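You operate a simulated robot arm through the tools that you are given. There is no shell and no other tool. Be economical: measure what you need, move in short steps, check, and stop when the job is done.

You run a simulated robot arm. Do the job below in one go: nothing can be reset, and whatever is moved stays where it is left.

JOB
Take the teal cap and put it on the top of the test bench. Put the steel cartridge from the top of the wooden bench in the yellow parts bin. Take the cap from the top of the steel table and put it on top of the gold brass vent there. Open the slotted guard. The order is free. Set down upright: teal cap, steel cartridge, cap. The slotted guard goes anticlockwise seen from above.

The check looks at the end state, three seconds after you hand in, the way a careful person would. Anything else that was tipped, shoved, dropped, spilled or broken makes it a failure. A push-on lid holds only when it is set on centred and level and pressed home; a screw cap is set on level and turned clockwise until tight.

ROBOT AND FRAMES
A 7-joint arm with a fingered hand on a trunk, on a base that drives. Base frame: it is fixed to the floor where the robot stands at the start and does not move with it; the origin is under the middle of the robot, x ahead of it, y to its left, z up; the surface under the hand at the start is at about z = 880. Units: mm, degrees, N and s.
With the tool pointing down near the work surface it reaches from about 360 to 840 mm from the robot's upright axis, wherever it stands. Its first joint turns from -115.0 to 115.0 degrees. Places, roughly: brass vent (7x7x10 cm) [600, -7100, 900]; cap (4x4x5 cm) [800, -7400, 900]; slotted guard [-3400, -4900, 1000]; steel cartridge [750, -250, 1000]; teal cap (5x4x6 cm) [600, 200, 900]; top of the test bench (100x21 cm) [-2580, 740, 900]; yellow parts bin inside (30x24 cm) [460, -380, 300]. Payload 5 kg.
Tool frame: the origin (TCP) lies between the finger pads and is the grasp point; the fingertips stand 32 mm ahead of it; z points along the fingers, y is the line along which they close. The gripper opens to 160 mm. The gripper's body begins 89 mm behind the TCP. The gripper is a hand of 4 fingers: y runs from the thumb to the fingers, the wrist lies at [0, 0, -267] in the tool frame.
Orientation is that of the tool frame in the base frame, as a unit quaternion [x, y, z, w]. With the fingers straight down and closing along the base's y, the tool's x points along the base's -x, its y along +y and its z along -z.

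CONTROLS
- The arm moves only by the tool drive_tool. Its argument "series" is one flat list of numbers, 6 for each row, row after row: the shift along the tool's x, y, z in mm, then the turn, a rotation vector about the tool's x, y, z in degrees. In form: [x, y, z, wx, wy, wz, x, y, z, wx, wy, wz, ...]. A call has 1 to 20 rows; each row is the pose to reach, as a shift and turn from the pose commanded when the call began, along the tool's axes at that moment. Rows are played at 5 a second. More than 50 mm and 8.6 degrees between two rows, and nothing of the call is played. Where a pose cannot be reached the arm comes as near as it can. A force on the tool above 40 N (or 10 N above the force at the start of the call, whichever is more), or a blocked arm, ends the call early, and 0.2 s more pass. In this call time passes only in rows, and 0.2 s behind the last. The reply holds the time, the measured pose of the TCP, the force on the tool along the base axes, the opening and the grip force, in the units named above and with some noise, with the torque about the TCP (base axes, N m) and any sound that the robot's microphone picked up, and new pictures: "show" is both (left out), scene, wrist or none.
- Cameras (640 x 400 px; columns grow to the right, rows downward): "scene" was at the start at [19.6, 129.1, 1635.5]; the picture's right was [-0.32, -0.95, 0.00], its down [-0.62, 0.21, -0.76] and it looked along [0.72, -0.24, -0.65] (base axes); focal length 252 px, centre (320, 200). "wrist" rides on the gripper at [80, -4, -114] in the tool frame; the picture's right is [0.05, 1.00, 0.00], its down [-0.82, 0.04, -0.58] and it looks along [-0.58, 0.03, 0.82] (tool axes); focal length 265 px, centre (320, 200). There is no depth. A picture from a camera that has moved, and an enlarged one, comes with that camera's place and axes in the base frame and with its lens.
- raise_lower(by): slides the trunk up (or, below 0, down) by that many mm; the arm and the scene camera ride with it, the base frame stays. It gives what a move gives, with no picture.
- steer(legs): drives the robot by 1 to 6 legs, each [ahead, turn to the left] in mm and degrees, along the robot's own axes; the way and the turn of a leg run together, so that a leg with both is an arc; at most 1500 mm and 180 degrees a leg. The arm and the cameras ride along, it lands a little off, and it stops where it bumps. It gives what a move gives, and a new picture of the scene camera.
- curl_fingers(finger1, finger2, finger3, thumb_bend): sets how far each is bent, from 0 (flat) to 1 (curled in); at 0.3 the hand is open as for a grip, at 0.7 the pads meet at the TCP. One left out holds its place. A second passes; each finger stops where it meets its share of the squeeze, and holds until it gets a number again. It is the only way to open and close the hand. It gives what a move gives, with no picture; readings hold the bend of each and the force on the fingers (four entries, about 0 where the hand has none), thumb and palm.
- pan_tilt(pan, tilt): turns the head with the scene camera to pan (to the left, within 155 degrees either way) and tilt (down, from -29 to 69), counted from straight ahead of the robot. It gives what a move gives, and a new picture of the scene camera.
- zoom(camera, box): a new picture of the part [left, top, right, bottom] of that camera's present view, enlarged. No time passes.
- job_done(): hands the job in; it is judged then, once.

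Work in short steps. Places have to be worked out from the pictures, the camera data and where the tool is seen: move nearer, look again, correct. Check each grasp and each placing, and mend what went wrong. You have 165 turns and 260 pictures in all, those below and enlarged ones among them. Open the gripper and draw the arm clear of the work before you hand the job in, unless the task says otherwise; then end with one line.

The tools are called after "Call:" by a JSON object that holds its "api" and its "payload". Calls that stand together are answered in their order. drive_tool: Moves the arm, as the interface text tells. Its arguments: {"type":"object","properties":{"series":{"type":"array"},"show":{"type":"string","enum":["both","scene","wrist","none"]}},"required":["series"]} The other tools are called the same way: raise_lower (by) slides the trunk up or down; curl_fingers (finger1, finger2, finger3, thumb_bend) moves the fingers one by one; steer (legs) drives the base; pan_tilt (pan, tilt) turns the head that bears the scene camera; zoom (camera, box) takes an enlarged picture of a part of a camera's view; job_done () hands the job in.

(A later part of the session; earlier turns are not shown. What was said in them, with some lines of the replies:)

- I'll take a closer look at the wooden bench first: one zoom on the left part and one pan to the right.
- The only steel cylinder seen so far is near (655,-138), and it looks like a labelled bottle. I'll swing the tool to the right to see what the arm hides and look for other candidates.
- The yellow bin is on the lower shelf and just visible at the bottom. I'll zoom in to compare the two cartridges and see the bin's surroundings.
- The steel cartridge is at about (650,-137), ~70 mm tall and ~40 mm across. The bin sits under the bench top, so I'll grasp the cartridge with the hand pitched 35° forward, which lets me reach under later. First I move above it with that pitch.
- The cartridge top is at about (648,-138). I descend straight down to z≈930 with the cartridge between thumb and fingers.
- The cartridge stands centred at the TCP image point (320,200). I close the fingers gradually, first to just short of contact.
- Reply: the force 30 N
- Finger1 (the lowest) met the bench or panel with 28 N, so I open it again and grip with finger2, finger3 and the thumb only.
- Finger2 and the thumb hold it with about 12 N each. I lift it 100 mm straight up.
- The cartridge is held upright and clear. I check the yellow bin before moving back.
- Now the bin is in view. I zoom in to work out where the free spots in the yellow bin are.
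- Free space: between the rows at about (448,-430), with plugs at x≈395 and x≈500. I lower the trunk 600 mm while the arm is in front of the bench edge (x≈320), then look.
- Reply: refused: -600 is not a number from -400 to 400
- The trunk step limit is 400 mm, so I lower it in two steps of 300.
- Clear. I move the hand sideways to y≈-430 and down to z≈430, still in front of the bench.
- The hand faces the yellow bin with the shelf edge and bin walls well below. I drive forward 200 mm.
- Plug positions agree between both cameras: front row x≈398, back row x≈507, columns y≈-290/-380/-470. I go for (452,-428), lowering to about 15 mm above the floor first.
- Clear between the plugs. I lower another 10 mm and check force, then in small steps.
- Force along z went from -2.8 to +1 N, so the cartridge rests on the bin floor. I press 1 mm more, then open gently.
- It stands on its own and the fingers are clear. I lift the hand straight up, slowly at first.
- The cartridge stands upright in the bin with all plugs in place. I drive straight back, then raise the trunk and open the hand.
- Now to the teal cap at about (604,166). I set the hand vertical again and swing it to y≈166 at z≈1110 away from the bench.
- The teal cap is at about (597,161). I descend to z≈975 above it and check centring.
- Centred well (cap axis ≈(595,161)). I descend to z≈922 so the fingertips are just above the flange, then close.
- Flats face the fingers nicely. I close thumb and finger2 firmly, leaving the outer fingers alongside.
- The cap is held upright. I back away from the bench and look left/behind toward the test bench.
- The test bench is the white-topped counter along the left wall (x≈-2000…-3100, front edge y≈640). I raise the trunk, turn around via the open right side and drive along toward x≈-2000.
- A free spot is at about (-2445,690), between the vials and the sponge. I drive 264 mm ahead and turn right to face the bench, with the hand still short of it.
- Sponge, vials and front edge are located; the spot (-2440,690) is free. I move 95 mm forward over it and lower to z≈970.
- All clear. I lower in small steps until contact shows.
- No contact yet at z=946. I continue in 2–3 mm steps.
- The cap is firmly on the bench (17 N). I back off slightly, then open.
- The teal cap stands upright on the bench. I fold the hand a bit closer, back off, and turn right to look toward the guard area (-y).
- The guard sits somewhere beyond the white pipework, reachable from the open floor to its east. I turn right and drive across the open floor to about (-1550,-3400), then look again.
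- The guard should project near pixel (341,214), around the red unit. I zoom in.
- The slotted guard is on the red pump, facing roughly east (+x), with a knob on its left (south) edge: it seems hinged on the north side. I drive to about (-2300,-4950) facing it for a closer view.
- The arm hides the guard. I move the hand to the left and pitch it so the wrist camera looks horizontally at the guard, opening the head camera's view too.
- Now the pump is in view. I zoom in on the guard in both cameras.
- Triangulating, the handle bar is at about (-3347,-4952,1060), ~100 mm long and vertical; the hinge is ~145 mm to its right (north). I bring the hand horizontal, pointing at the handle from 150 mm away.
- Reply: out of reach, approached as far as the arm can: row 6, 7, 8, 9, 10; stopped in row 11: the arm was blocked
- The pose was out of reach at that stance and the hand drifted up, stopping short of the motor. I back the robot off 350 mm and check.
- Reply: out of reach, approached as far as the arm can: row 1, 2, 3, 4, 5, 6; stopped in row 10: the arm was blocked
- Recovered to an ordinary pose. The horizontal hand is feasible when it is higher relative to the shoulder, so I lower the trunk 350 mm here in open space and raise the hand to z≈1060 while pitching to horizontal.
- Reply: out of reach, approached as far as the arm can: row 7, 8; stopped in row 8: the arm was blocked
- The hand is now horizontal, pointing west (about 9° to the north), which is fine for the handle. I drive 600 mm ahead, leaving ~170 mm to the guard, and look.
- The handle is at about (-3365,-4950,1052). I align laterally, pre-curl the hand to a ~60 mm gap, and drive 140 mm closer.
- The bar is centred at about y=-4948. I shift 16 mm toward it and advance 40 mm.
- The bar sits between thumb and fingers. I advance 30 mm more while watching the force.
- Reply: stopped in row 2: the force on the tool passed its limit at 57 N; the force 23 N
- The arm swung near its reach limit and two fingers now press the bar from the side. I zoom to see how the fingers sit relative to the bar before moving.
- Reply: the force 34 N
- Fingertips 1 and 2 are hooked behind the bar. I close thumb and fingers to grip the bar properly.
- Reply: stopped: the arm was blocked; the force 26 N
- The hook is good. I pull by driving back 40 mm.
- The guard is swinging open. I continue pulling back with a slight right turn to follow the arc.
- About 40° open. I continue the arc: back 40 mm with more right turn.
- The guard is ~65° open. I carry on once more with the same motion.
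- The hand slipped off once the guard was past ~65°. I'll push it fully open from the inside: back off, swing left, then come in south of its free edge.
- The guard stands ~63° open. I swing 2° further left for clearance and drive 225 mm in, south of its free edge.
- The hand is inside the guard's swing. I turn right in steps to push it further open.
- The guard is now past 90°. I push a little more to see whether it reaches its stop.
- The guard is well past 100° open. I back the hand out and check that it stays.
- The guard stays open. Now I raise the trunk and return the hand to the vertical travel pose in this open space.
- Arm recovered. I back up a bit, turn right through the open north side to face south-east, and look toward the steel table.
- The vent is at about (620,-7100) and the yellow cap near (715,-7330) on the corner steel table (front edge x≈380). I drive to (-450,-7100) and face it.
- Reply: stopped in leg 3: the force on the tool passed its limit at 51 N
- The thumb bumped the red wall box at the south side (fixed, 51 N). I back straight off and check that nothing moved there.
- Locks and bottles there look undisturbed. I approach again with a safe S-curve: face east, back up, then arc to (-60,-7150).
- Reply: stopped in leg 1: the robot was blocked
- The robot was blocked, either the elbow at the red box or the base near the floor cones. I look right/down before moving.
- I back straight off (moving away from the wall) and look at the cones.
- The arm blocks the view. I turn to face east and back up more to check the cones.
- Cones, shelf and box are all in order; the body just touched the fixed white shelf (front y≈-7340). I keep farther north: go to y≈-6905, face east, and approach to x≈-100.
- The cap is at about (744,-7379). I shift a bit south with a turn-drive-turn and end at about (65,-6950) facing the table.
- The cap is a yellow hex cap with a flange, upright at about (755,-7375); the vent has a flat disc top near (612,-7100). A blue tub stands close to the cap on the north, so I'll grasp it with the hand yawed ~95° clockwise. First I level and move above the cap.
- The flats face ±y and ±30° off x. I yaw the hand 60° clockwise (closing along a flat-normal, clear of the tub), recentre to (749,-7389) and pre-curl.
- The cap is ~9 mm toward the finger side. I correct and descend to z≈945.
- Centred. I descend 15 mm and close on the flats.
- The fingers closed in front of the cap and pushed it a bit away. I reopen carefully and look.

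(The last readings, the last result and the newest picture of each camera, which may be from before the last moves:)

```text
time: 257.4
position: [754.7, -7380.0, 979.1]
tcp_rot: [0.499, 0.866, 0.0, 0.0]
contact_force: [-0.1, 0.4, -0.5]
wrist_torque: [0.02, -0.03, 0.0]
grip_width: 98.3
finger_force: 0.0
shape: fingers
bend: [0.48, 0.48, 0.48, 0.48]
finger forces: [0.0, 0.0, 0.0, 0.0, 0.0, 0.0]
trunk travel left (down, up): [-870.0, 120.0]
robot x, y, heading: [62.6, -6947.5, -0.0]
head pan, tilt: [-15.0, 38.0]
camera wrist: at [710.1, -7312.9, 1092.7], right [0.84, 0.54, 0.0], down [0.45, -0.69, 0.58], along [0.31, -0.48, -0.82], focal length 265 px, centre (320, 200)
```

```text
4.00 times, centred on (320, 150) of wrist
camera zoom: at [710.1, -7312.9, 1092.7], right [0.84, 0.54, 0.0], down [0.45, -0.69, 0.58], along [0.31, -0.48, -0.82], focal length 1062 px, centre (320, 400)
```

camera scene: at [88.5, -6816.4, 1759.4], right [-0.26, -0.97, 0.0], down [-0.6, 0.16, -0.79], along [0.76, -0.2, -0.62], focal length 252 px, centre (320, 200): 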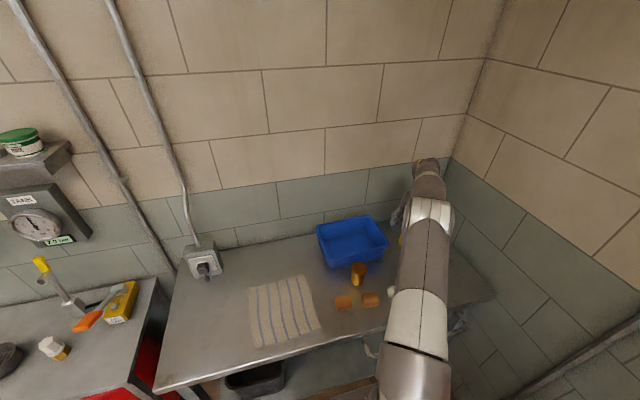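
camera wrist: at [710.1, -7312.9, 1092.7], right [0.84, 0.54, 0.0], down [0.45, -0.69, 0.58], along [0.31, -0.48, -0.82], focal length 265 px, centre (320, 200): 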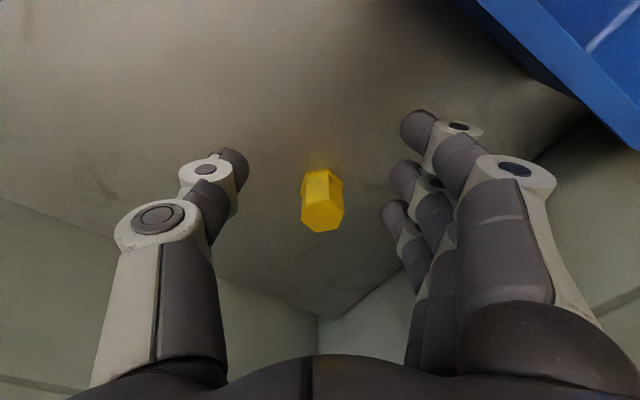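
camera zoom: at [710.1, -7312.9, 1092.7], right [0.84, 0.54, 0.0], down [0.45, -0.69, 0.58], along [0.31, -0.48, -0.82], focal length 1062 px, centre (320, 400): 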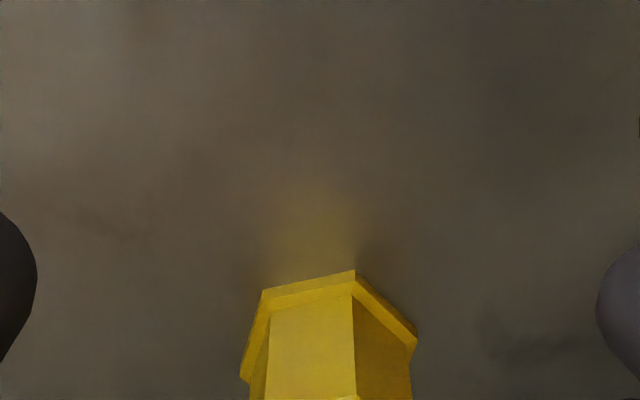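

The cap still stands; re-triangulating gives it at about (786,-7428), top z≈912 and table ≈864 (lower than I assumed), so my grip was too high and 12 mm off. The table edge is then at x≈437, so I drive 50 mm closer for reach, after raising a little.

Call:
{"api": "drive_tool", "payload": {"series": [0, 0, -30, 0, 0, 0, 0, 0, -60, 0, 0, 0], "show": "none"}}

Call:
{"api": "steer", "payload": {"legs": [[48, 0]]}}

Call:
{"api": "drive_tool", "payload": {"series": [14, -8, 0, 0, 0, 6, 28, -15, 0, 0, 0, 12, 43, -23, 0, 0, 0, 19], "show": "wrist"}}

```text
time: 258.0
position: [756.8, -7381.2, 1040.1]
tcp_rot: [0.499, 0.866, 0.0, 0.0]
contact_force: [-1.1, -0.6, 1.1]
wrist_torque: [-0.01, 0.0, 0.03]
grip_width: 98.8
finger_force: 0.0
shape: fingers
bend: [0.48, 0.48, 0.48, 0.48]
finger forces: [0.0, 0.0, 0.1, 0.0, 0.0, 0.0]
trunk travel left (down, up): [-870.0, 120.0]
robot x, y, heading: [68.6, -6950.6, 0.3]
head pan, tilt: [-15.0, 38.0]
```

```text
time: 258.9
position: [804.6, -7381.1, 1037.2]
tcp_rot: [0.5, 0.866, -0.001, -0.002]
contact_force: [1.5, 1.2, 0.0]
wrist_torque: [-0.02, 0.09, -0.04]
grip_width: 98.5
finger_force: 0.1
shape: fingers
bend: [0.48, 0.48, 0.48, 0.48]
finger forces: [0.0, 0.1, 0.1, 0.0, 0.0, 0.1]
trunk travel left (down, up): [-870.0, 120.0]
robot x, y, heading: [113.8, -6954.1, 0.1]
head pan, tilt: [-15.0, 38.0]
camera scene: at [138.4, -6816.2, 1759.3], right [-0.26, -0.97, 0.0], down [-0.6, 0.16, -0.79], along [0.76, -0.2, -0.62], focal length 252 px, centre (320, 200)
```

scene: 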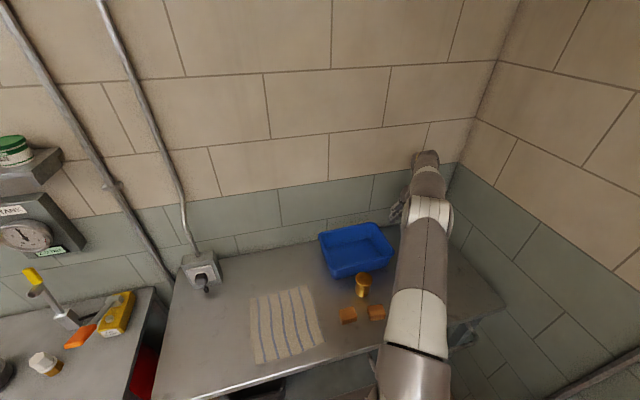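

```text
time: 259.8
position: [761.6, -7354.9, 1039.8]
tcp_rot: [0.636, 0.772, 0.0, 0.0]
contact_force: [0.5, -0.2, -0.7]
wrist_torque: [-0.02, 0.0, -0.03]
grip_width: 98.6
finger_force: 0.0
shape: fingers
bend: [0.48, 0.48, 0.48, 0.48]
finger forces: [0.1, 0.0, 0.0, 0.0, 0.0, 0.0]
trunk travel left (down, up): [-870.0, 120.0]
robot x, y, heading: [116.2, -6949.6, 0.0]
head pan, tilt: [-15.0, 38.0]
camera wrist: at [741.8, -7276.0, 1152.9], right [0.97, 0.24, 0.0], down [0.2, -0.79, 0.58], along [0.14, -0.56, -0.82], focal length 265 px, centre (320, 200)
```

wrist: 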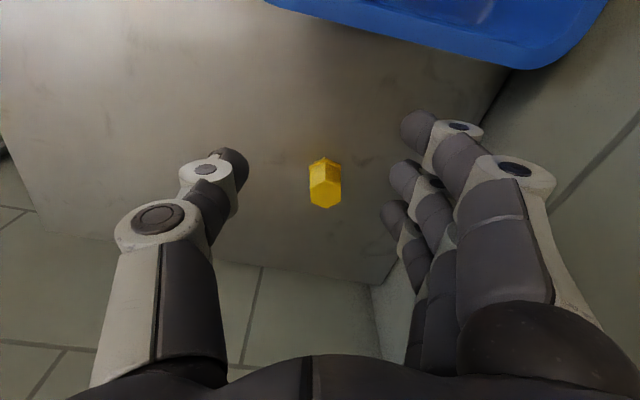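

I moved the wrong way laterally, but the yaw now aligns with the flats. The cap is confirmed at (785.5,-7427); I correct by -72/+10 mm in tool axes and lower to z≈985.

Call:
{"api": "drive_tool", "payload": {"series": [-36, 5, 0, 0, 0, 0, -72, 10, 0, 0, 0, 0, -72, 10, 28, 0, 0, 0, -72, 10, 56, 0, 0, 0], "show": "wrist"}}

```text
time: 260.8
position: [784.3, -7424.2, 981.9]
tcp_rot: [0.634, 0.773, 0.0, -0.001]
contact_force: [-0.5, -0.3, -0.4]
wrist_torque: [0.01, 0.03, -0.02]
grip_width: 98.8
finger_force: 0.0
shape: fingers
bend: [0.48, 0.48, 0.48, 0.48]
finger forces: [0.0, 0.0, 0.0, 0.0, 0.0, 0.0]
trunk travel left (down, up): [-870.0, 120.0]
robot x, y, heading: [115.4, -6947.5, 0.1]
head pan, tilt: [-15.0, 38.0]
camera wrist: at [765.1, -7345.6, 1096.0], right [0.97, 0.24, 0.0], down [0.2, -0.79, 0.58], along [0.14, -0.56, -0.82], focal length 265 px, centre (320, 200)
```

wrist: 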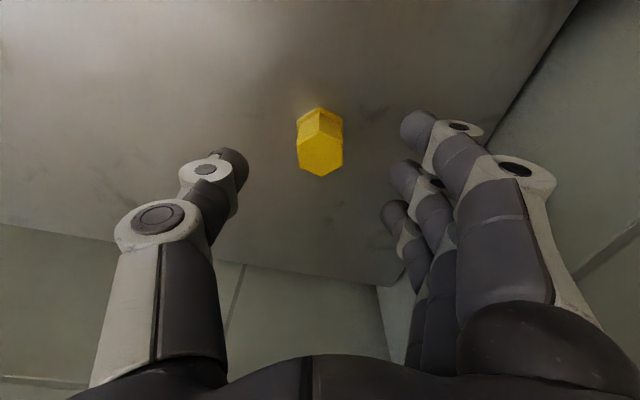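

Good alignment. I descend to z≈912 and check before closing.

Call:
{"api": "drive_tool", "payload": {"series": [-1, 1, 30, 0, 0, 0, -2, 1, 60, 0, 0, 0, -2, 1, 70, 0, 0, 0], "show": "wrist"}}

```text
time: 261.6
position: [787.5, -7426.3, 920.2]
tcp_rot: [0.635, 0.772, 0.0, 0.004]
contact_force: [2.3, 1.9, 31.1]
wrist_torque: [0.07, 1.4, -0.09]
grip_width: 99.5
finger_force: 15.7
shape: fingers
bend: [0.48, 0.48, 0.48, 0.48]
finger forces: [4.5, 0.1, 0.0, 0.0, 26.2, 0.0]
trunk travel left (down, up): [-870.0, 120.0]
robot x, y, heading: [108.1, -6948.0, 0.1]
head pan, tilt: [-15.0, 38.0]
camera wrist: at [766.9, -7346.5, 1032.8], right [0.97, 0.24, 0.01], down [0.19, -0.79, 0.58], along [0.15, -0.56, -0.81], focal length 265 px, centre (320, 200)
```

wrist: 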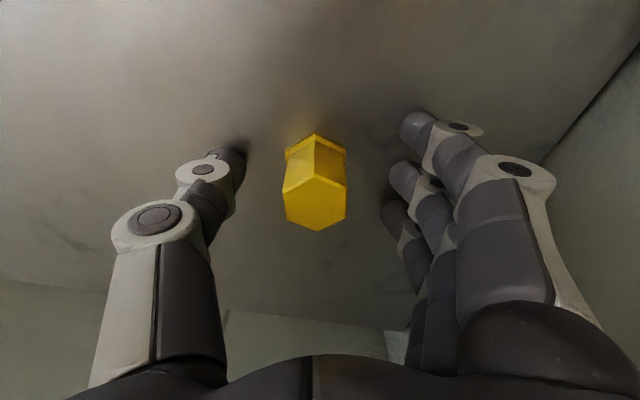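

The fingertips reached the table, so the surface is ≈882, like the other benches. I raise to z≈927 and recentre 5 mm along tool x, then close thumb with fingers 2 and 3.

Call:
{"api": "drive_tool", "payload": {"series": [3, -1, -10, 0, 0, 0, 6, -1, -15, 0, 0, 0], "show": "wrist"}}

```text
time: 262.1
position: [784.1, -7421.0, 926.9]
tcp_rot: [0.636, 0.772, 0.0, -0.001]
contact_force: [-0.9, 0.1, -0.9]
wrist_torque: [-0.01, 0.01, 0.04]
grip_width: 99.7
finger_force: 0.0
shape: fingers
bend: [0.48, 0.48, 0.48, 0.48]
finger forces: [0.1, 0.0, 0.0, 0.0, 0.1, 0.0]
trunk travel left (down, up): [-870.0, 120.0]
robot x, y, heading: [108.9, -6949.8, 0.2]
head pan, tilt: [-15.0, 38.0]
camera wrist: at [763.6, -7341.6, 1040.3], right [0.97, 0.24, 0.0], down [0.2, -0.79, 0.58], along [0.14, -0.56, -0.82], focal length 265 px, centre (320, 200)
```

wrist: 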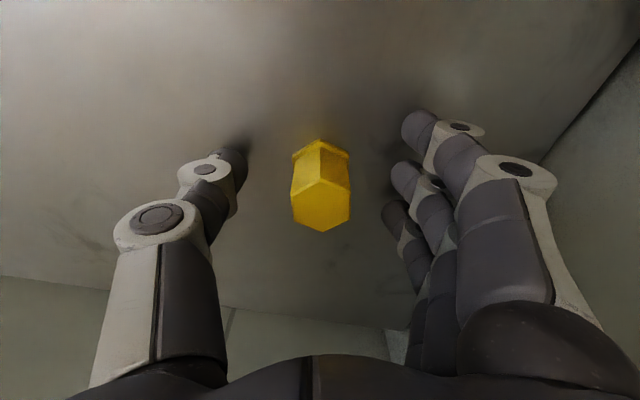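

Flange centre lies between thumb tip and finger2 tip. I close gradually.

Call:
{"api": "curl_fingers", "payload": {"finger2": 0.6, "finger3": 0.6, "thumb_bend": 0.6}}

Call:
{"api": "zoom", "payload": {"camera": "wrist", "box": [160, 80, 480, 280]}}

```text
time: 263.1
position: [785.3, -7421.8, 928.2]
tcp_rot: [0.635, 0.772, 0.0, 0.0]
contact_force: [0.4, -0.6, 0.4]
wrist_torque: [0.03, 0.0, 0.01]
grip_width: 76.6
finger_force: 0.0
shape: fingers
bend: [0.48, 0.6, 0.6, 0.6]
finger forces: [0.0, 0.0, 0.1, 0.1, 0.0, 0.0]
trunk travel left (down, up): [-870.0, 120.0]
robot x, y, heading: [114.2, -6951.0, -0.0]
head pan, tilt: [-15.0, 38.0]
```

```text
2.00 times, centred on (320, 180) of wrist
camera zoom: at [764.4, -7341.9, 1041.5], right [0.97, 0.24, 0.0], down [0.2, -0.79, 0.58], along [0.14, -0.56, -0.82], focal length 531 px, centre (320, 240)
```

zoom: 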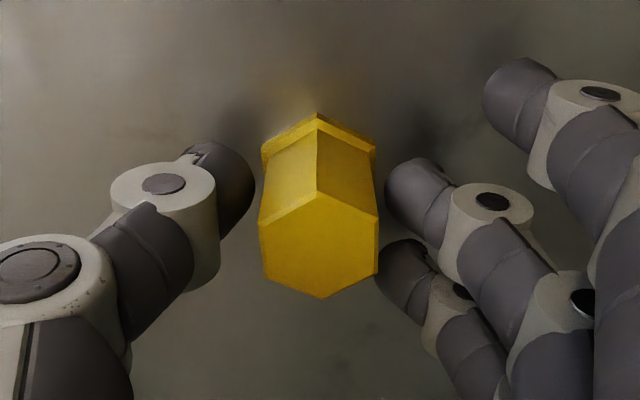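

Call:
{"api": "curl_fingers", "payload": {"finger2": 0.72, "finger3": 0.7, "thumb_bend": 0.72}}

Call:
{"api": "zoom", "payload": {"camera": "wrist", "box": [160, 80, 480, 280]}}

```text
time: 264.1
position: [784.0, -7420.4, 927.9]
tcp_rot: [0.635, 0.772, 0.0, -0.001]
contact_force: [0.0, 0.2, -0.4]
wrist_torque: [0.01, -0.01, 0.02]
grip_width: 68.0
finger_force: 13.7
shape: fingers
bend: [0.48, 0.66, 0.66, 0.67]
finger forces: [0.1, 8.4, 5.3, 0.0, 13.7, 0.0]
trunk travel left (down, up): [-870.0, 120.0]
robot x, y, heading: [112.1, -6951.5, -0.0]
head pan, tilt: [-15.0, 38.0]
```

```text
2.00 times, centred on (320, 180) of wrist
camera zoom: at [764.4, -7341.9, 1041.4], right [0.97, 0.24, 0.0], down [0.2, -0.79, 0.58], along [0.14, -0.56, -0.82], focal length 531 px, centre (320, 240)
```

zoom: 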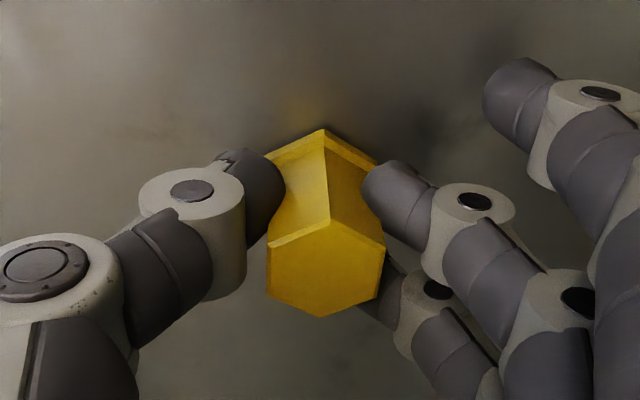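

Gripped with 13.7 N (thumb against fingers 2 and 3). I lift 150 mm slowly and check.

Call:
{"api": "drive_tool", "payload": {"series": [0, 0, -10, 0, 0, 0, 0, 0, -40, 0, 0, 0, 0, 0, -80, 0, 0, 0, 0, 0, -120, 0, 0, 0, 0, 0, -160, 0, 0, 0]}}

Call:
{"api": "zoom", "payload": {"camera": "wrist", "box": [160, 80, 480, 280]}}

```text
time: 265.4
position: [785.8, -7418.9, 1087.6]
tcp_rot: [0.635, 0.772, -0.001, -0.002]
contact_force: [-0.9, 0.6, -0.5]
wrist_torque: [0.0, 0.0, -0.02]
grip_width: 68.0
finger_force: 14.0
shape: fingers
bend: [0.48, 0.66, 0.66, 0.67]
finger forces: [0.0, 8.4, 5.2, 0.0, 13.6, 0.1]
trunk travel left (down, up): [-870.0, 120.0]
robot x, y, heading: [111.7, -6952.3, 0.2]
head pan, tilt: [-15.0, 38.0]
camera scene: at [135.6, -6815.7, 1759.2], right [-0.26, -0.97, 0.0], down [-0.59, 0.16, -0.79], along [0.76, -0.2, -0.62], focal length 252 px, centre (320, 200)
camera wrist: at [764.5, -7340.6, 1201.5], right [0.97, 0.24, 0.0], down [0.2, -0.79, 0.58], along [0.14, -0.56, -0.82], focal length 265 px, centre (320, 200)
```

scene: 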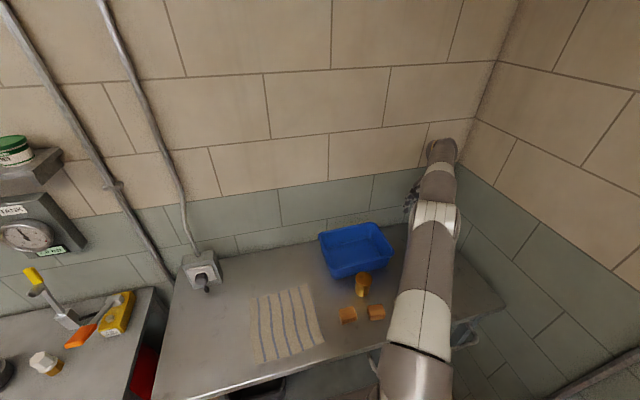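
wrist: 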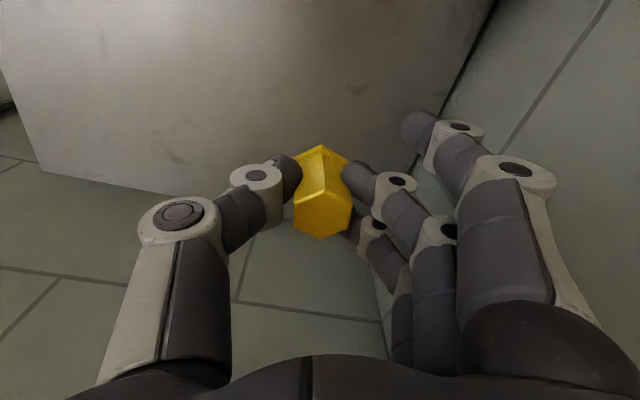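

```text
2.00 times, centred on (320, 180) of wrist
camera zoom: at [764.5, -7340.6, 1201.5], right [0.97, 0.24, 0.0], down [0.2, -0.79, 0.58], along [0.14, -0.56, -0.82], focal length 531 px, centre (320, 240)
```

zoom: 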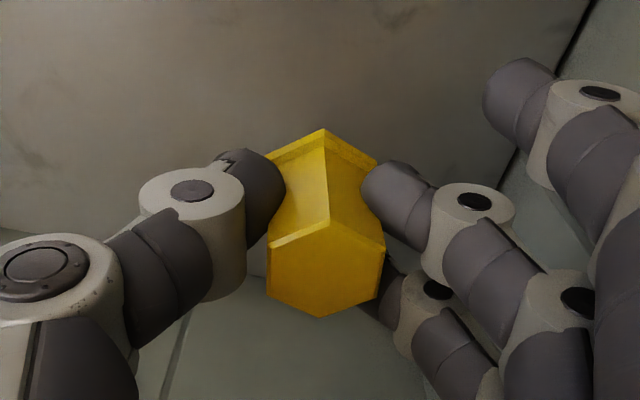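

The cap is secure and upright. I move over the vent at about (611,-7096), staying at z≈1088 (cap base ≈1042, clear of the tub).

Call:
{"api": "drive_tool", "payload": {"series": [44, -14, 0, 0, 0, 0, 88, -27, 0, 0, 0, 0, 131, -41, 0, 0, 0, 0, 175, -55, 0, 0, 0, 0, 219, -69, 0, 0, 0, 0, 263, -82, 0, 0, 0, 0, 306, -96, 0, 0, 0, 0, 350, -110, 0, 0, 0, 0]}}

```text
time: 267.1
position: [609.3, -7096.3, 1088.3]
tcp_rot: [0.636, 0.772, -0.001, 0.0]
contact_force: [0.4, -0.7, 0.1]
wrist_torque: [-0.02, -0.02, -0.01]
grip_width: 67.3
finger_force: 13.4
shape: fingers
bend: [0.48, 0.66, 0.66, 0.67]
finger forces: [0.0, 8.2, 5.0, 0.0, 13.0, 0.1]
trunk travel left (down, up): [-870.0, 120.0]
robot x, y, heading: [117.7, -6948.0, 0.1]
head pan, tilt: [-15.0, 38.0]
camera scene: at [135.1, -6814.3, 1759.2], right [-0.26, -0.97, 0.0], down [-0.59, 0.16, -0.79], along [0.76, -0.2, -0.62], focal length 252 px, centre (320, 200)
camera wrist: at [588.6, -7017.8, 1201.8], right [0.97, 0.24, 0.0], down [0.2, -0.79, 0.58], along [0.14, -0.56, -0.82], focal length 265 px, centre (320, 200)
```

scene: 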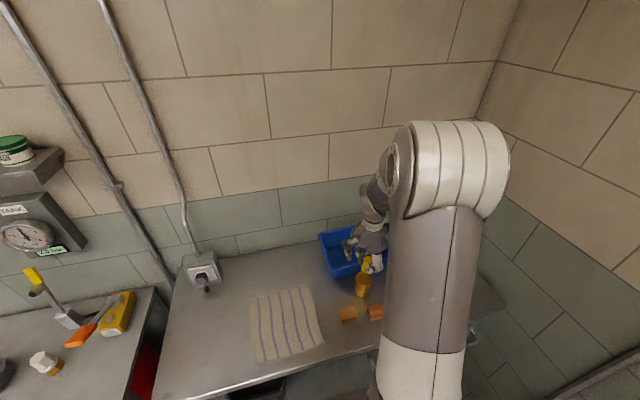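
wrist: 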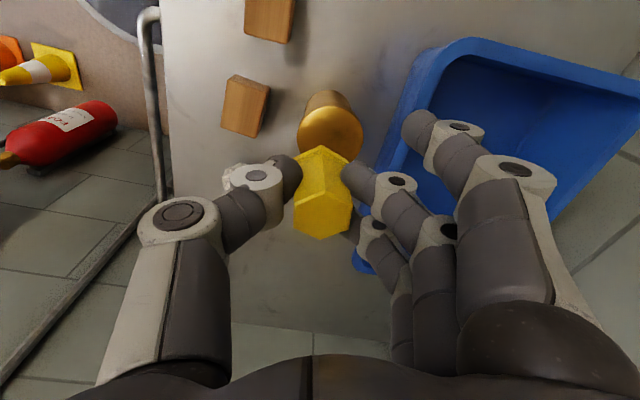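

I zoom both views to pin down the disc's centre and height.

Call:
{"api": "zoom", "payload": {"camera": "scene", "box": [310, 210, 430, 330]}}

Call:
{"api": "zoom", "payload": {"camera": "wrist", "box": [240, 60, 420, 240]}}

```text
3.33 times, centred on (370, 270) of scene
camera zoom: at [135.1, -6814.3, 1759.2], right [-0.26, -0.97, 0.0], down [-0.59, 0.16, -0.79], along [0.76, -0.2, -0.62], focal length 841 px, centre (153, -33)
```

zoom: 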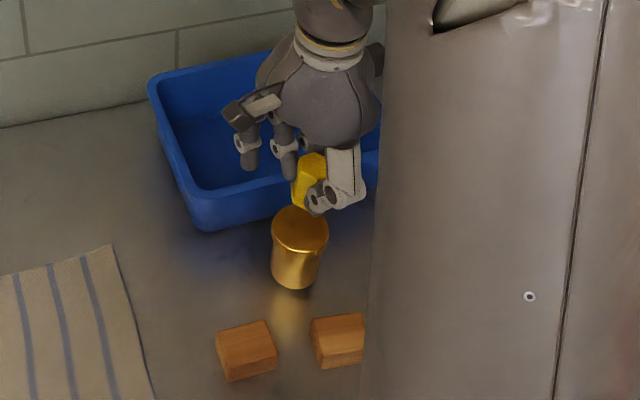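

```text
2.22 times, centred on (330, 150) of wrist
camera zoom: at [588.6, -7017.8, 1201.8], right [0.97, 0.24, 0.0], down [0.2, -0.79, 0.58], along [0.14, -0.56, -0.82], focal length 590 px, centre (298, 311)
```

zoom: 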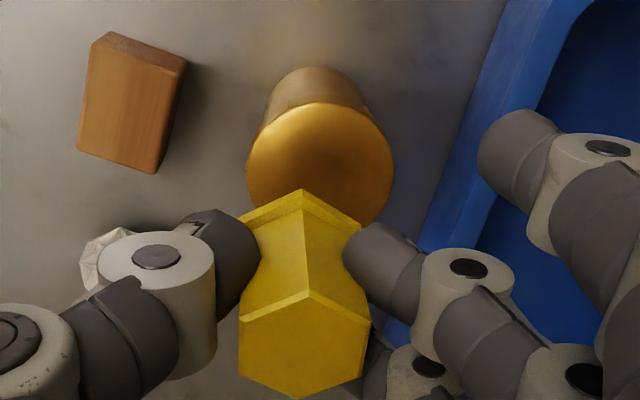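

The disc centre is about (620,-7107), top z≈966, diameter ≈62; the cap is about (613,-7103). I shift by (+7,-4) and lower to z≈1030 (cap base ≈18 mm above the disc).

Call:
{"api": "drive_tool", "payload": {"series": [-5, 6, 0, 0, 0, 0, -5, 6, 20, 0, 0, 0, -5, 6, 40, 0, 0, 0, -5, 6, 58, 0, 0, 0]}}

Call:
{"api": "zoom", "payload": {"camera": "scene", "box": [310, 210, 430, 330]}}

Call:
{"api": "zoom", "payload": {"camera": "wrist", "box": [220, 80, 420, 240]}}

```text
time: 268.1
position: [617.8, -7102.3, 1029.9]
tcp_rot: [0.636, 0.771, 0.0, -0.001]
contact_force: [-0.9, -0.3, -0.2]
wrist_torque: [-0.02, -0.01, 0.03]
grip_width: 67.5
finger_force: 13.2
shape: fingers
bend: [0.48, 0.66, 0.66, 0.67]
finger forces: [0.0, 8.1, 5.0, 0.0, 13.0, 0.0]
trunk travel left (down, up): [-870.0, 120.0]
robot x, y, heading: [111.0, -6950.9, -0.0]
head pan, tilt: [-15.0, 38.0]
camera scene: at [136.6, -6816.2, 1759.4], right [-0.26, -0.97, 0.0], down [-0.6, 0.16, -0.79], along [0.76, -0.2, -0.62], focal length 252 px, centre (320, 200)
camera wrist: at [597.4, -7023.8, 1143.5], right [0.97, 0.24, 0.0], down [0.2, -0.79, 0.58], along [0.14, -0.56, -0.82], focal length 265 px, centre (320, 200)
```

scene: 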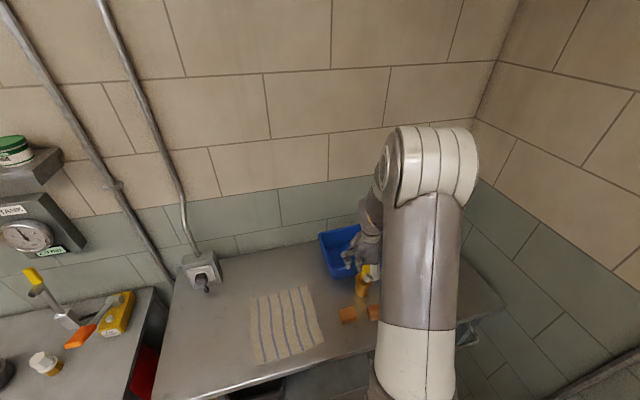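
wrist: 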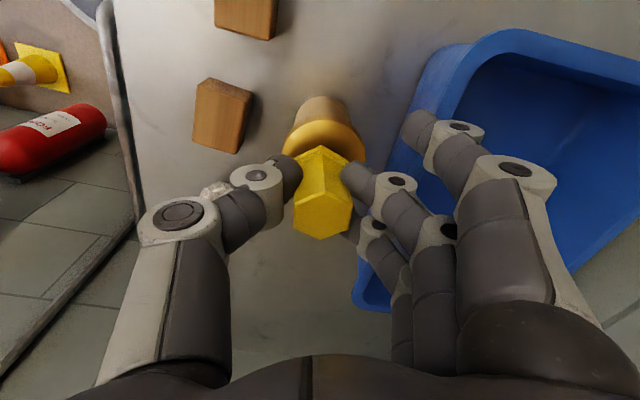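

```text
3.33 times, centred on (370, 270) of scene
camera zoom: at [136.6, -6816.2, 1759.4], right [-0.26, -0.97, 0.0], down [-0.6, 0.16, -0.79], along [0.76, -0.2, -0.62], focal length 841 px, centre (153, -33)
```

zoom: 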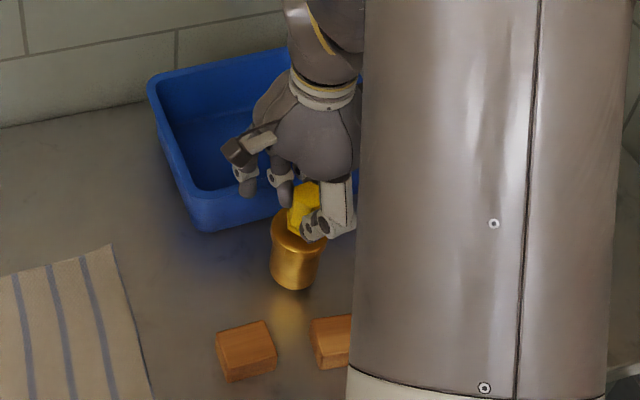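

```text
2.50 times, centred on (320, 160) of wrist
camera zoom: at [597.4, -7023.8, 1143.5], right [0.97, 0.24, 0.0], down [0.2, -0.79, 0.58], along [0.14, -0.56, -0.82], focal length 664 px, centre (320, 300)
```

zoom: 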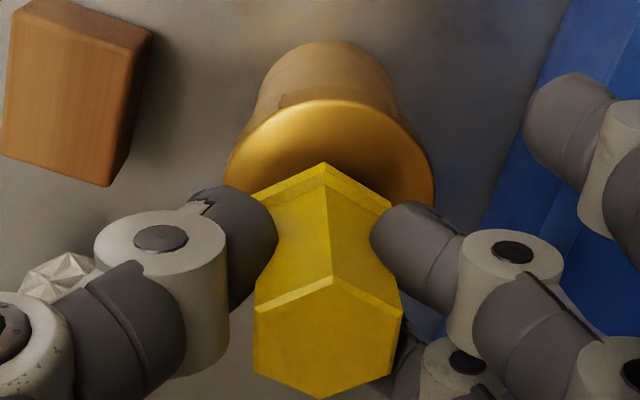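

The cap sits slightly to the far side; I shift +4/+1.5 mm in tool x/y and lower 12 mm to re-check.

Call:
{"api": "drive_tool", "payload": {"series": [4, 1.5, 0, 0, 0, 0, 4, 1.5, 6, 0, 0, 0, 4, 1.5, 12, 0, 0, 0], "show": "none"}}

Call:
{"api": "zoom", "payload": {"camera": "wrist", "box": [220, 80, 420, 240]}}

Call:
{"api": "zoom", "payload": {"camera": "scene", "box": [335, 240, 395, 300]}}

```text
time: 268.9
position: [616.9, -7099.7, 1020.6]
tcp_rot: [0.636, 0.772, 0.001, 0.0]
contact_force: [0.7, 0.5, 10.7]
wrist_torque: [-0.14, -0.12, 0.01]
grip_width: 68.1
finger_force: 14.9
shape: fingers
bend: [0.48, 0.68, 0.68, 0.68]
finger forces: [0.1, 9.0, 6.7, 0.0, 15.5, 0.0]
trunk travel left (down, up): [-870.0, 120.0]
robot x, y, heading: [111.4, -6948.0, -0.2]
head pan, tilt: [-15.0, 38.0]
```

```text
2.50 times, centred on (320, 160) of wrist
camera zoom: at [596.8, -7018.4, 1133.1], right [0.97, 0.24, 0.0], down [0.2, -0.79, 0.58], along [0.14, -0.56, -0.82], focal length 664 px, centre (320, 300)
```

zoom: 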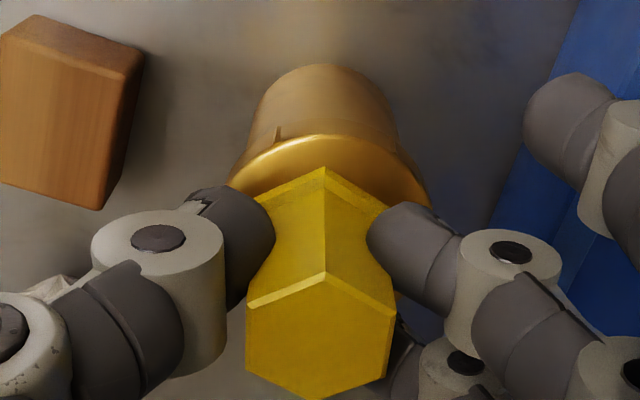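

```text
6.67 times, centred on (365, 270) of scene
camera zoom: at [134.7, -6815.1, 1759.5], right [-0.26, -0.97, 0.0], down [-0.59, 0.16, -0.79], along [0.76, -0.2, -0.61], focal length 1682 px, centre (20, -267)
```

zoom: 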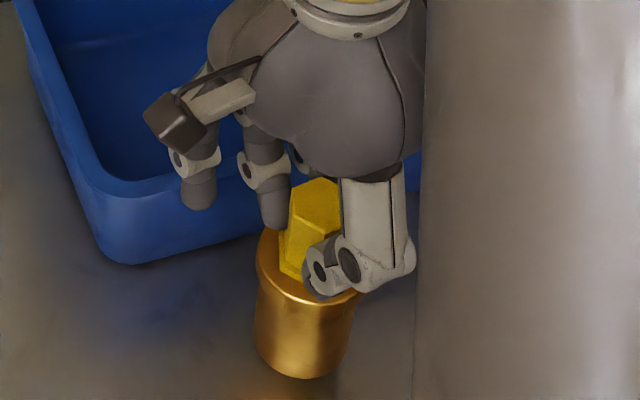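

Contact at 10.7 N: the disc top is ≈975. Centring is within ~3 mm; I make one small correction (lift 4, shift +2/+1.5, lower).

Call:
{"api": "drive_tool", "payload": {"series": [0, 0, -5, 0, 0, 0, 2, 1.5, -5, 0, 0, 0, 2, 1.5, -2, 0, 0, 0, 2, 1.5, -0.5, 0, 0, 0], "show": "none"}}

Call:
{"api": "zoom", "payload": {"camera": "wrist", "box": [220, 80, 420, 240]}}

```text
time: 269.9
position: [617.9, -7094.9, 1021.3]
tcp_rot: [0.635, 0.772, 0.0, 0.0]
contact_force: [-1.1, 0.2, 11.2]
wrist_torque: [-0.1, -0.02, 0.02]
grip_width: 68.3
finger_force: 15.5
shape: fingers
bend: [0.48, 0.68, 0.68, 0.68]
finger forces: [0.1, 8.8, 6.1, 0.0, 15.8, 0.1]
trunk travel left (down, up): [-870.0, 120.0]
robot x, y, heading: [114.0, -6949.1, 0.1]
head pan, tilt: [-15.0, 38.0]
```

```text
2.50 times, centred on (320, 160) of wrist
camera zoom: at [598.4, -7016.2, 1133.2], right [0.97, 0.24, 0.0], down [0.2, -0.79, 0.58], along [0.14, -0.56, -0.82], focal length 664 px, centre (320, 300)
```

zoom: 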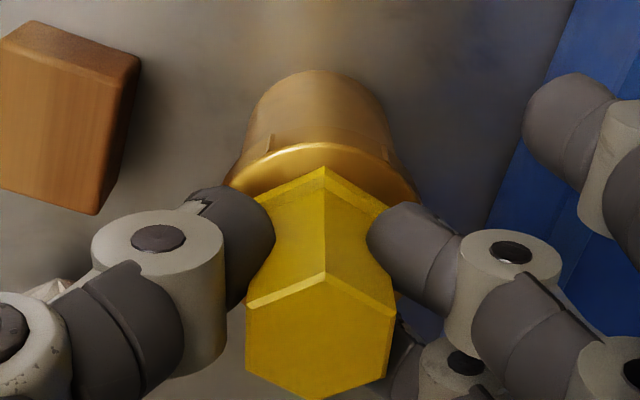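

Now well centred (equal margins). I release gently.

Call:
{"api": "curl_fingers", "payload": {"finger2": 0.6, "finger3": 0.6, "thumb_bend": 0.6}}

Call:
{"api": "curl_fingers", "payload": {"finger2": 0.5, "finger3": 0.5, "thumb_bend": 0.5}}

Call:
{"api": "zoom", "payload": {"camera": "wrist", "box": [220, 80, 420, 240]}}

```text
time: 270.9
position: [619.1, -7094.8, 1018.2]
tcp_rot: [0.635, 0.772, -0.001, -0.001]
contact_force: [0.6, 0.9, 0.1]
wrist_torque: [0.01, 0.0, 0.02]
grip_width: 75.5
finger_force: 0.1
shape: fingers
bend: [0.48, 0.6, 0.6, 0.6]
finger forces: [0.0, 0.0, 0.0, 0.0, 0.0, 0.0]
trunk travel left (down, up): [-870.0, 120.0]
robot x, y, heading: [113.9, -6950.8, -0.0]
head pan, tilt: [-15.0, 38.0]
```

```text
time: 271.9
position: [618.3, -7094.9, 1019.4]
tcp_rot: [0.635, 0.772, -0.001, -0.001]
contact_force: [0.2, -0.7, 0.1]
wrist_torque: [0.01, -0.01, -0.01]
grip_width: 94.8
finger_force: 0.1
shape: fingers
bend: [0.48, 0.5, 0.5, 0.5]
finger forces: [0.0, 0.0, 0.0, 0.1, 0.0, 0.0]
trunk travel left (down, up): [-870.0, 120.0]
robot x, y, heading: [113.2, -6947.9, 0.4]
head pan, tilt: [-15.0, 38.0]
```

```text
2.50 times, centred on (320, 160) of wrist
camera zoom: at [598.6, -7016.5, 1132.2], right [0.97, 0.24, 0.0], down [0.2, -0.79, 0.58], along [0.14, -0.56, -0.82], focal length 664 px, centre (320, 300)
```

zoom: 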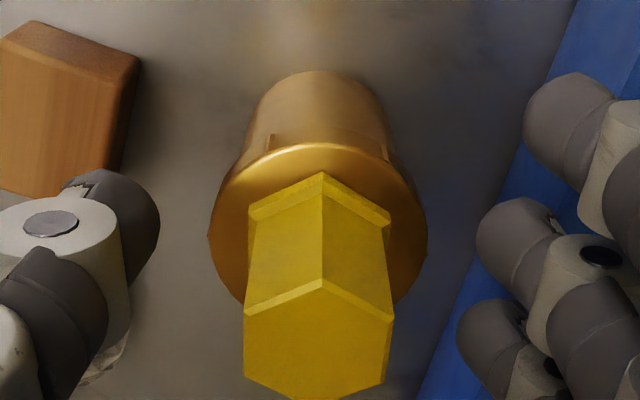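

The cap stands centred on the disc. I lift straight up and check.

Call:
{"api": "drive_tool", "payload": {"series": [0, 0, -15, 0, 0, 0, 0, 0, -50, 0, 0, 0, 0, 0, -95, 0, 0, 0, 0, 0, -140, 0, 0, 0], "show": "wrist"}}

Call:
{"api": "steer", "payload": {"legs": [[-350, 0]]}}

Call:
{"api": "zoom", "payload": {"camera": "scene", "box": [260, 150, 460, 290]}}

```text
time: 272.9
position: [617.1, -7094.1, 1157.8]
tcp_rot: [0.635, 0.772, 0.0, 0.0]
contact_force: [0.2, 0.5, -0.3]
wrist_torque: [-0.05, -0.03, 0.0]
grip_width: 94.7
finger_force: 0.0
shape: fingers
bend: [0.48, 0.5, 0.5, 0.5]
finger forces: [0.0, 0.0, 0.0, 0.0, 0.0, 0.0]
trunk travel left (down, up): [-870.0, 120.0]
robot x, y, heading: [111.8, -6949.7, -0.0]
head pan, tilt: [-15.0, 38.0]
camera wrist: at [597.9, -7016.7, 1271.6], right [0.97, 0.24, 0.0], down [0.2, -0.79, 0.58], along [0.14, -0.56, -0.82], focal length 265 px, centre (320, 200)
```

wrist: 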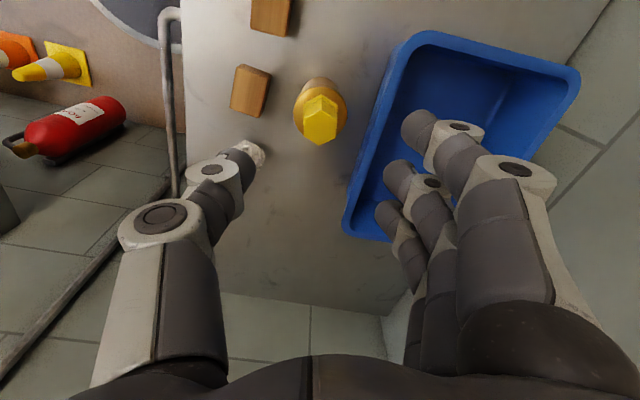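

```text
time: 275.2
position: [269.2, -7096.4, 1157.3]
tcp_rot: [0.637, 0.771, 0.0, 0.0]
contact_force: [0.2, 0.3, 0.8]
wrist_torque: [-0.01, -0.04, 0.03]
grip_width: 94.8
finger_force: 0.1
shape: fingers
bend: [0.48, 0.5, 0.5, 0.5]
finger forces: [0.0, 0.0, 0.1, 0.0, 0.1, 0.1]
trunk travel left (down, up): [-870.0, 120.0]
robot x, y, heading: [-238.2, -6946.1, 0.1]
head pan, tilt: [-15.0, 38.0]
camera scene: at [-213.9, -6816.3, 1759.3], right [-0.26, -0.97, 0.0], down [-0.59, 0.16, -0.79], along [0.76, -0.2, -0.62], focal length 252 px, centre (320, 200)
```

scene: 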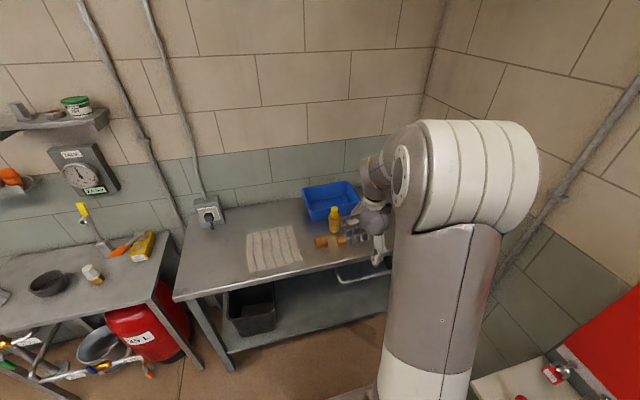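

```text
2.86 times, centred on (360, 220) of scene
camera zoom: at [-213.9, -6816.3, 1759.3], right [-0.26, -0.97, 0.0], down [-0.59, 0.16, -0.79], along [0.76, -0.2, -0.62], focal length 721 px, centre (206, 143)
```

zoom: 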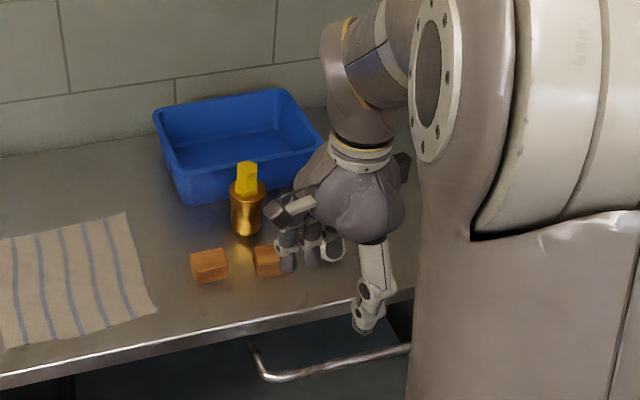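

The cap stands on the vent and all else on the table is in place. I check the lock shelf once more, then open the hand and finish.

Call:
{"api": "curl_fingers", "payload": {"finger1": 0.3, "finger2": 0.3, "finger3": 0.3, "thumb_bend": 0.3}}

Call:
{"api": "steer", "payload": {"legs": [[-700, 0]]}}

Call:
{"api": "pan_tilt", "payload": {"pan": -40, "tilt": 38}}

```text
time: 276.2
position: [270.9, -7096.2, 1159.3]
tcp_rot: [0.636, 0.771, 0.0, -0.001]
contact_force: [0.3, 0.1, -0.2]
wrist_torque: [-0.02, 0.02, 0.01]
grip_width: 170.1
finger_force: 0.1
shape: fingers
bend: [0.3, 0.3, 0.3, 0.3]
finger forces: [0.0, 0.0, 0.0, 0.0, 0.0, 0.1]
trunk travel left (down, up): [-870.0, 120.0]
robot x, y, heading: [-234.1, -6951.2, 0.0]
head pan, tilt: [-15.0, 38.0]
```

```text
time: 280.1
position: [-433.3, -7096.5, 1158.3]
tcp_rot: [0.637, 0.771, 0.0, 0.0]
contact_force: [0.8, -0.8, 0.2]
wrist_torque: [0.0, -0.02, 0.03]
grip_width: 169.9
finger_force: 0.0
shape: fingers
bend: [0.3, 0.3, 0.3, 0.3]
finger forces: [0.0, 0.1, 0.0, 0.0, 0.1, 0.1]
trunk travel left (down, up): [-870.0, 120.0]
robot x, y, heading: [-937.6, -6950.0, 0.1]
head pan, tilt: [-15.0, 38.0]
camera scene: at [-916.2, -6816.3, 1759.3], right [-0.26, -0.97, 0.0], down [-0.59, 0.16, -0.79], along [0.76, -0.2, -0.62], focal length 252 px, centre (320, 200)
```

scene: 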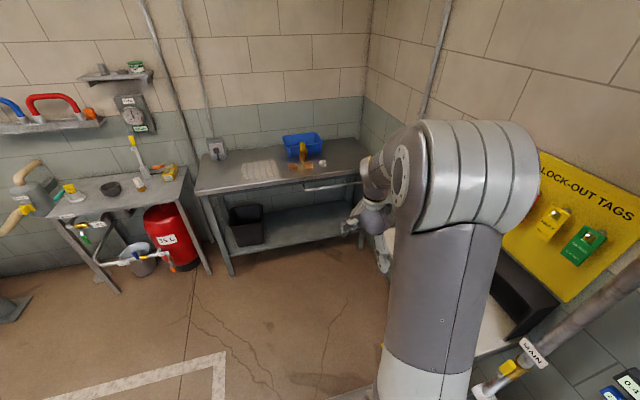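

```text
time: 280.9
position: [-432.6, -7097.0, 1158.1]
tcp_rot: [0.637, 0.771, 0.0, 0.001]
contact_force: [-1.0, -0.3, -0.5]
wrist_torque: [0.02, -0.01, -0.02]
grip_width: 169.9
finger_force: 0.0
shape: fingers
bend: [0.3, 0.3, 0.3, 0.3]
finger forces: [0.0, 0.1, 0.1, 0.1, 0.0, 0.0]
trunk travel left (down, up): [-870.0, 120.0]
robot x, y, heading: [-936.3, -6947.7, -0.2]
head pan, tilt: [-40.0, 38.0]
camera scene: at [-932.8, -6849.4, 1759.3], right [-0.64, -0.77, 0.0], down [-0.47, 0.4, -0.79], along [0.6, -0.51, -0.62], focal length 252 px, centre (320, 200)
```

scene: 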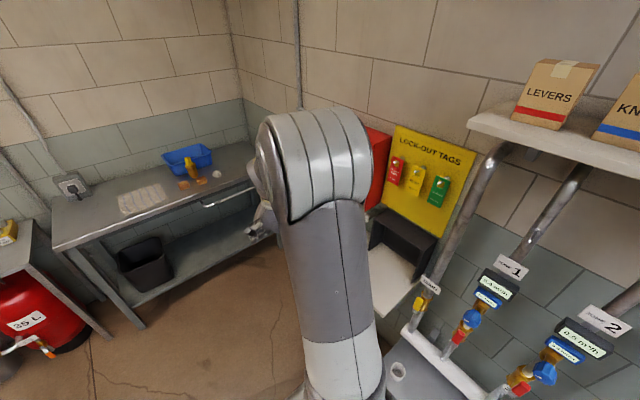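

All four parts are done, the hand is open and empty, and the arm is clear, so I hand in.

Call:
{"api": "job_done", "payload": {}}

```text
The job is handed in.
```

All four parts are done: the teal cap is upright on the test bench, the steel cartridge is upright in the yellow parts bin, the yellow cap is upright on the brass vent, and the slotted guard is open anticlockwise past 100°. On the way to the steel table the hand hit the red lock-keys box on the wall (51 N) and the robot was then stopped against something near the lock-keys shelf. In the camera pictures nothing there looked moved.
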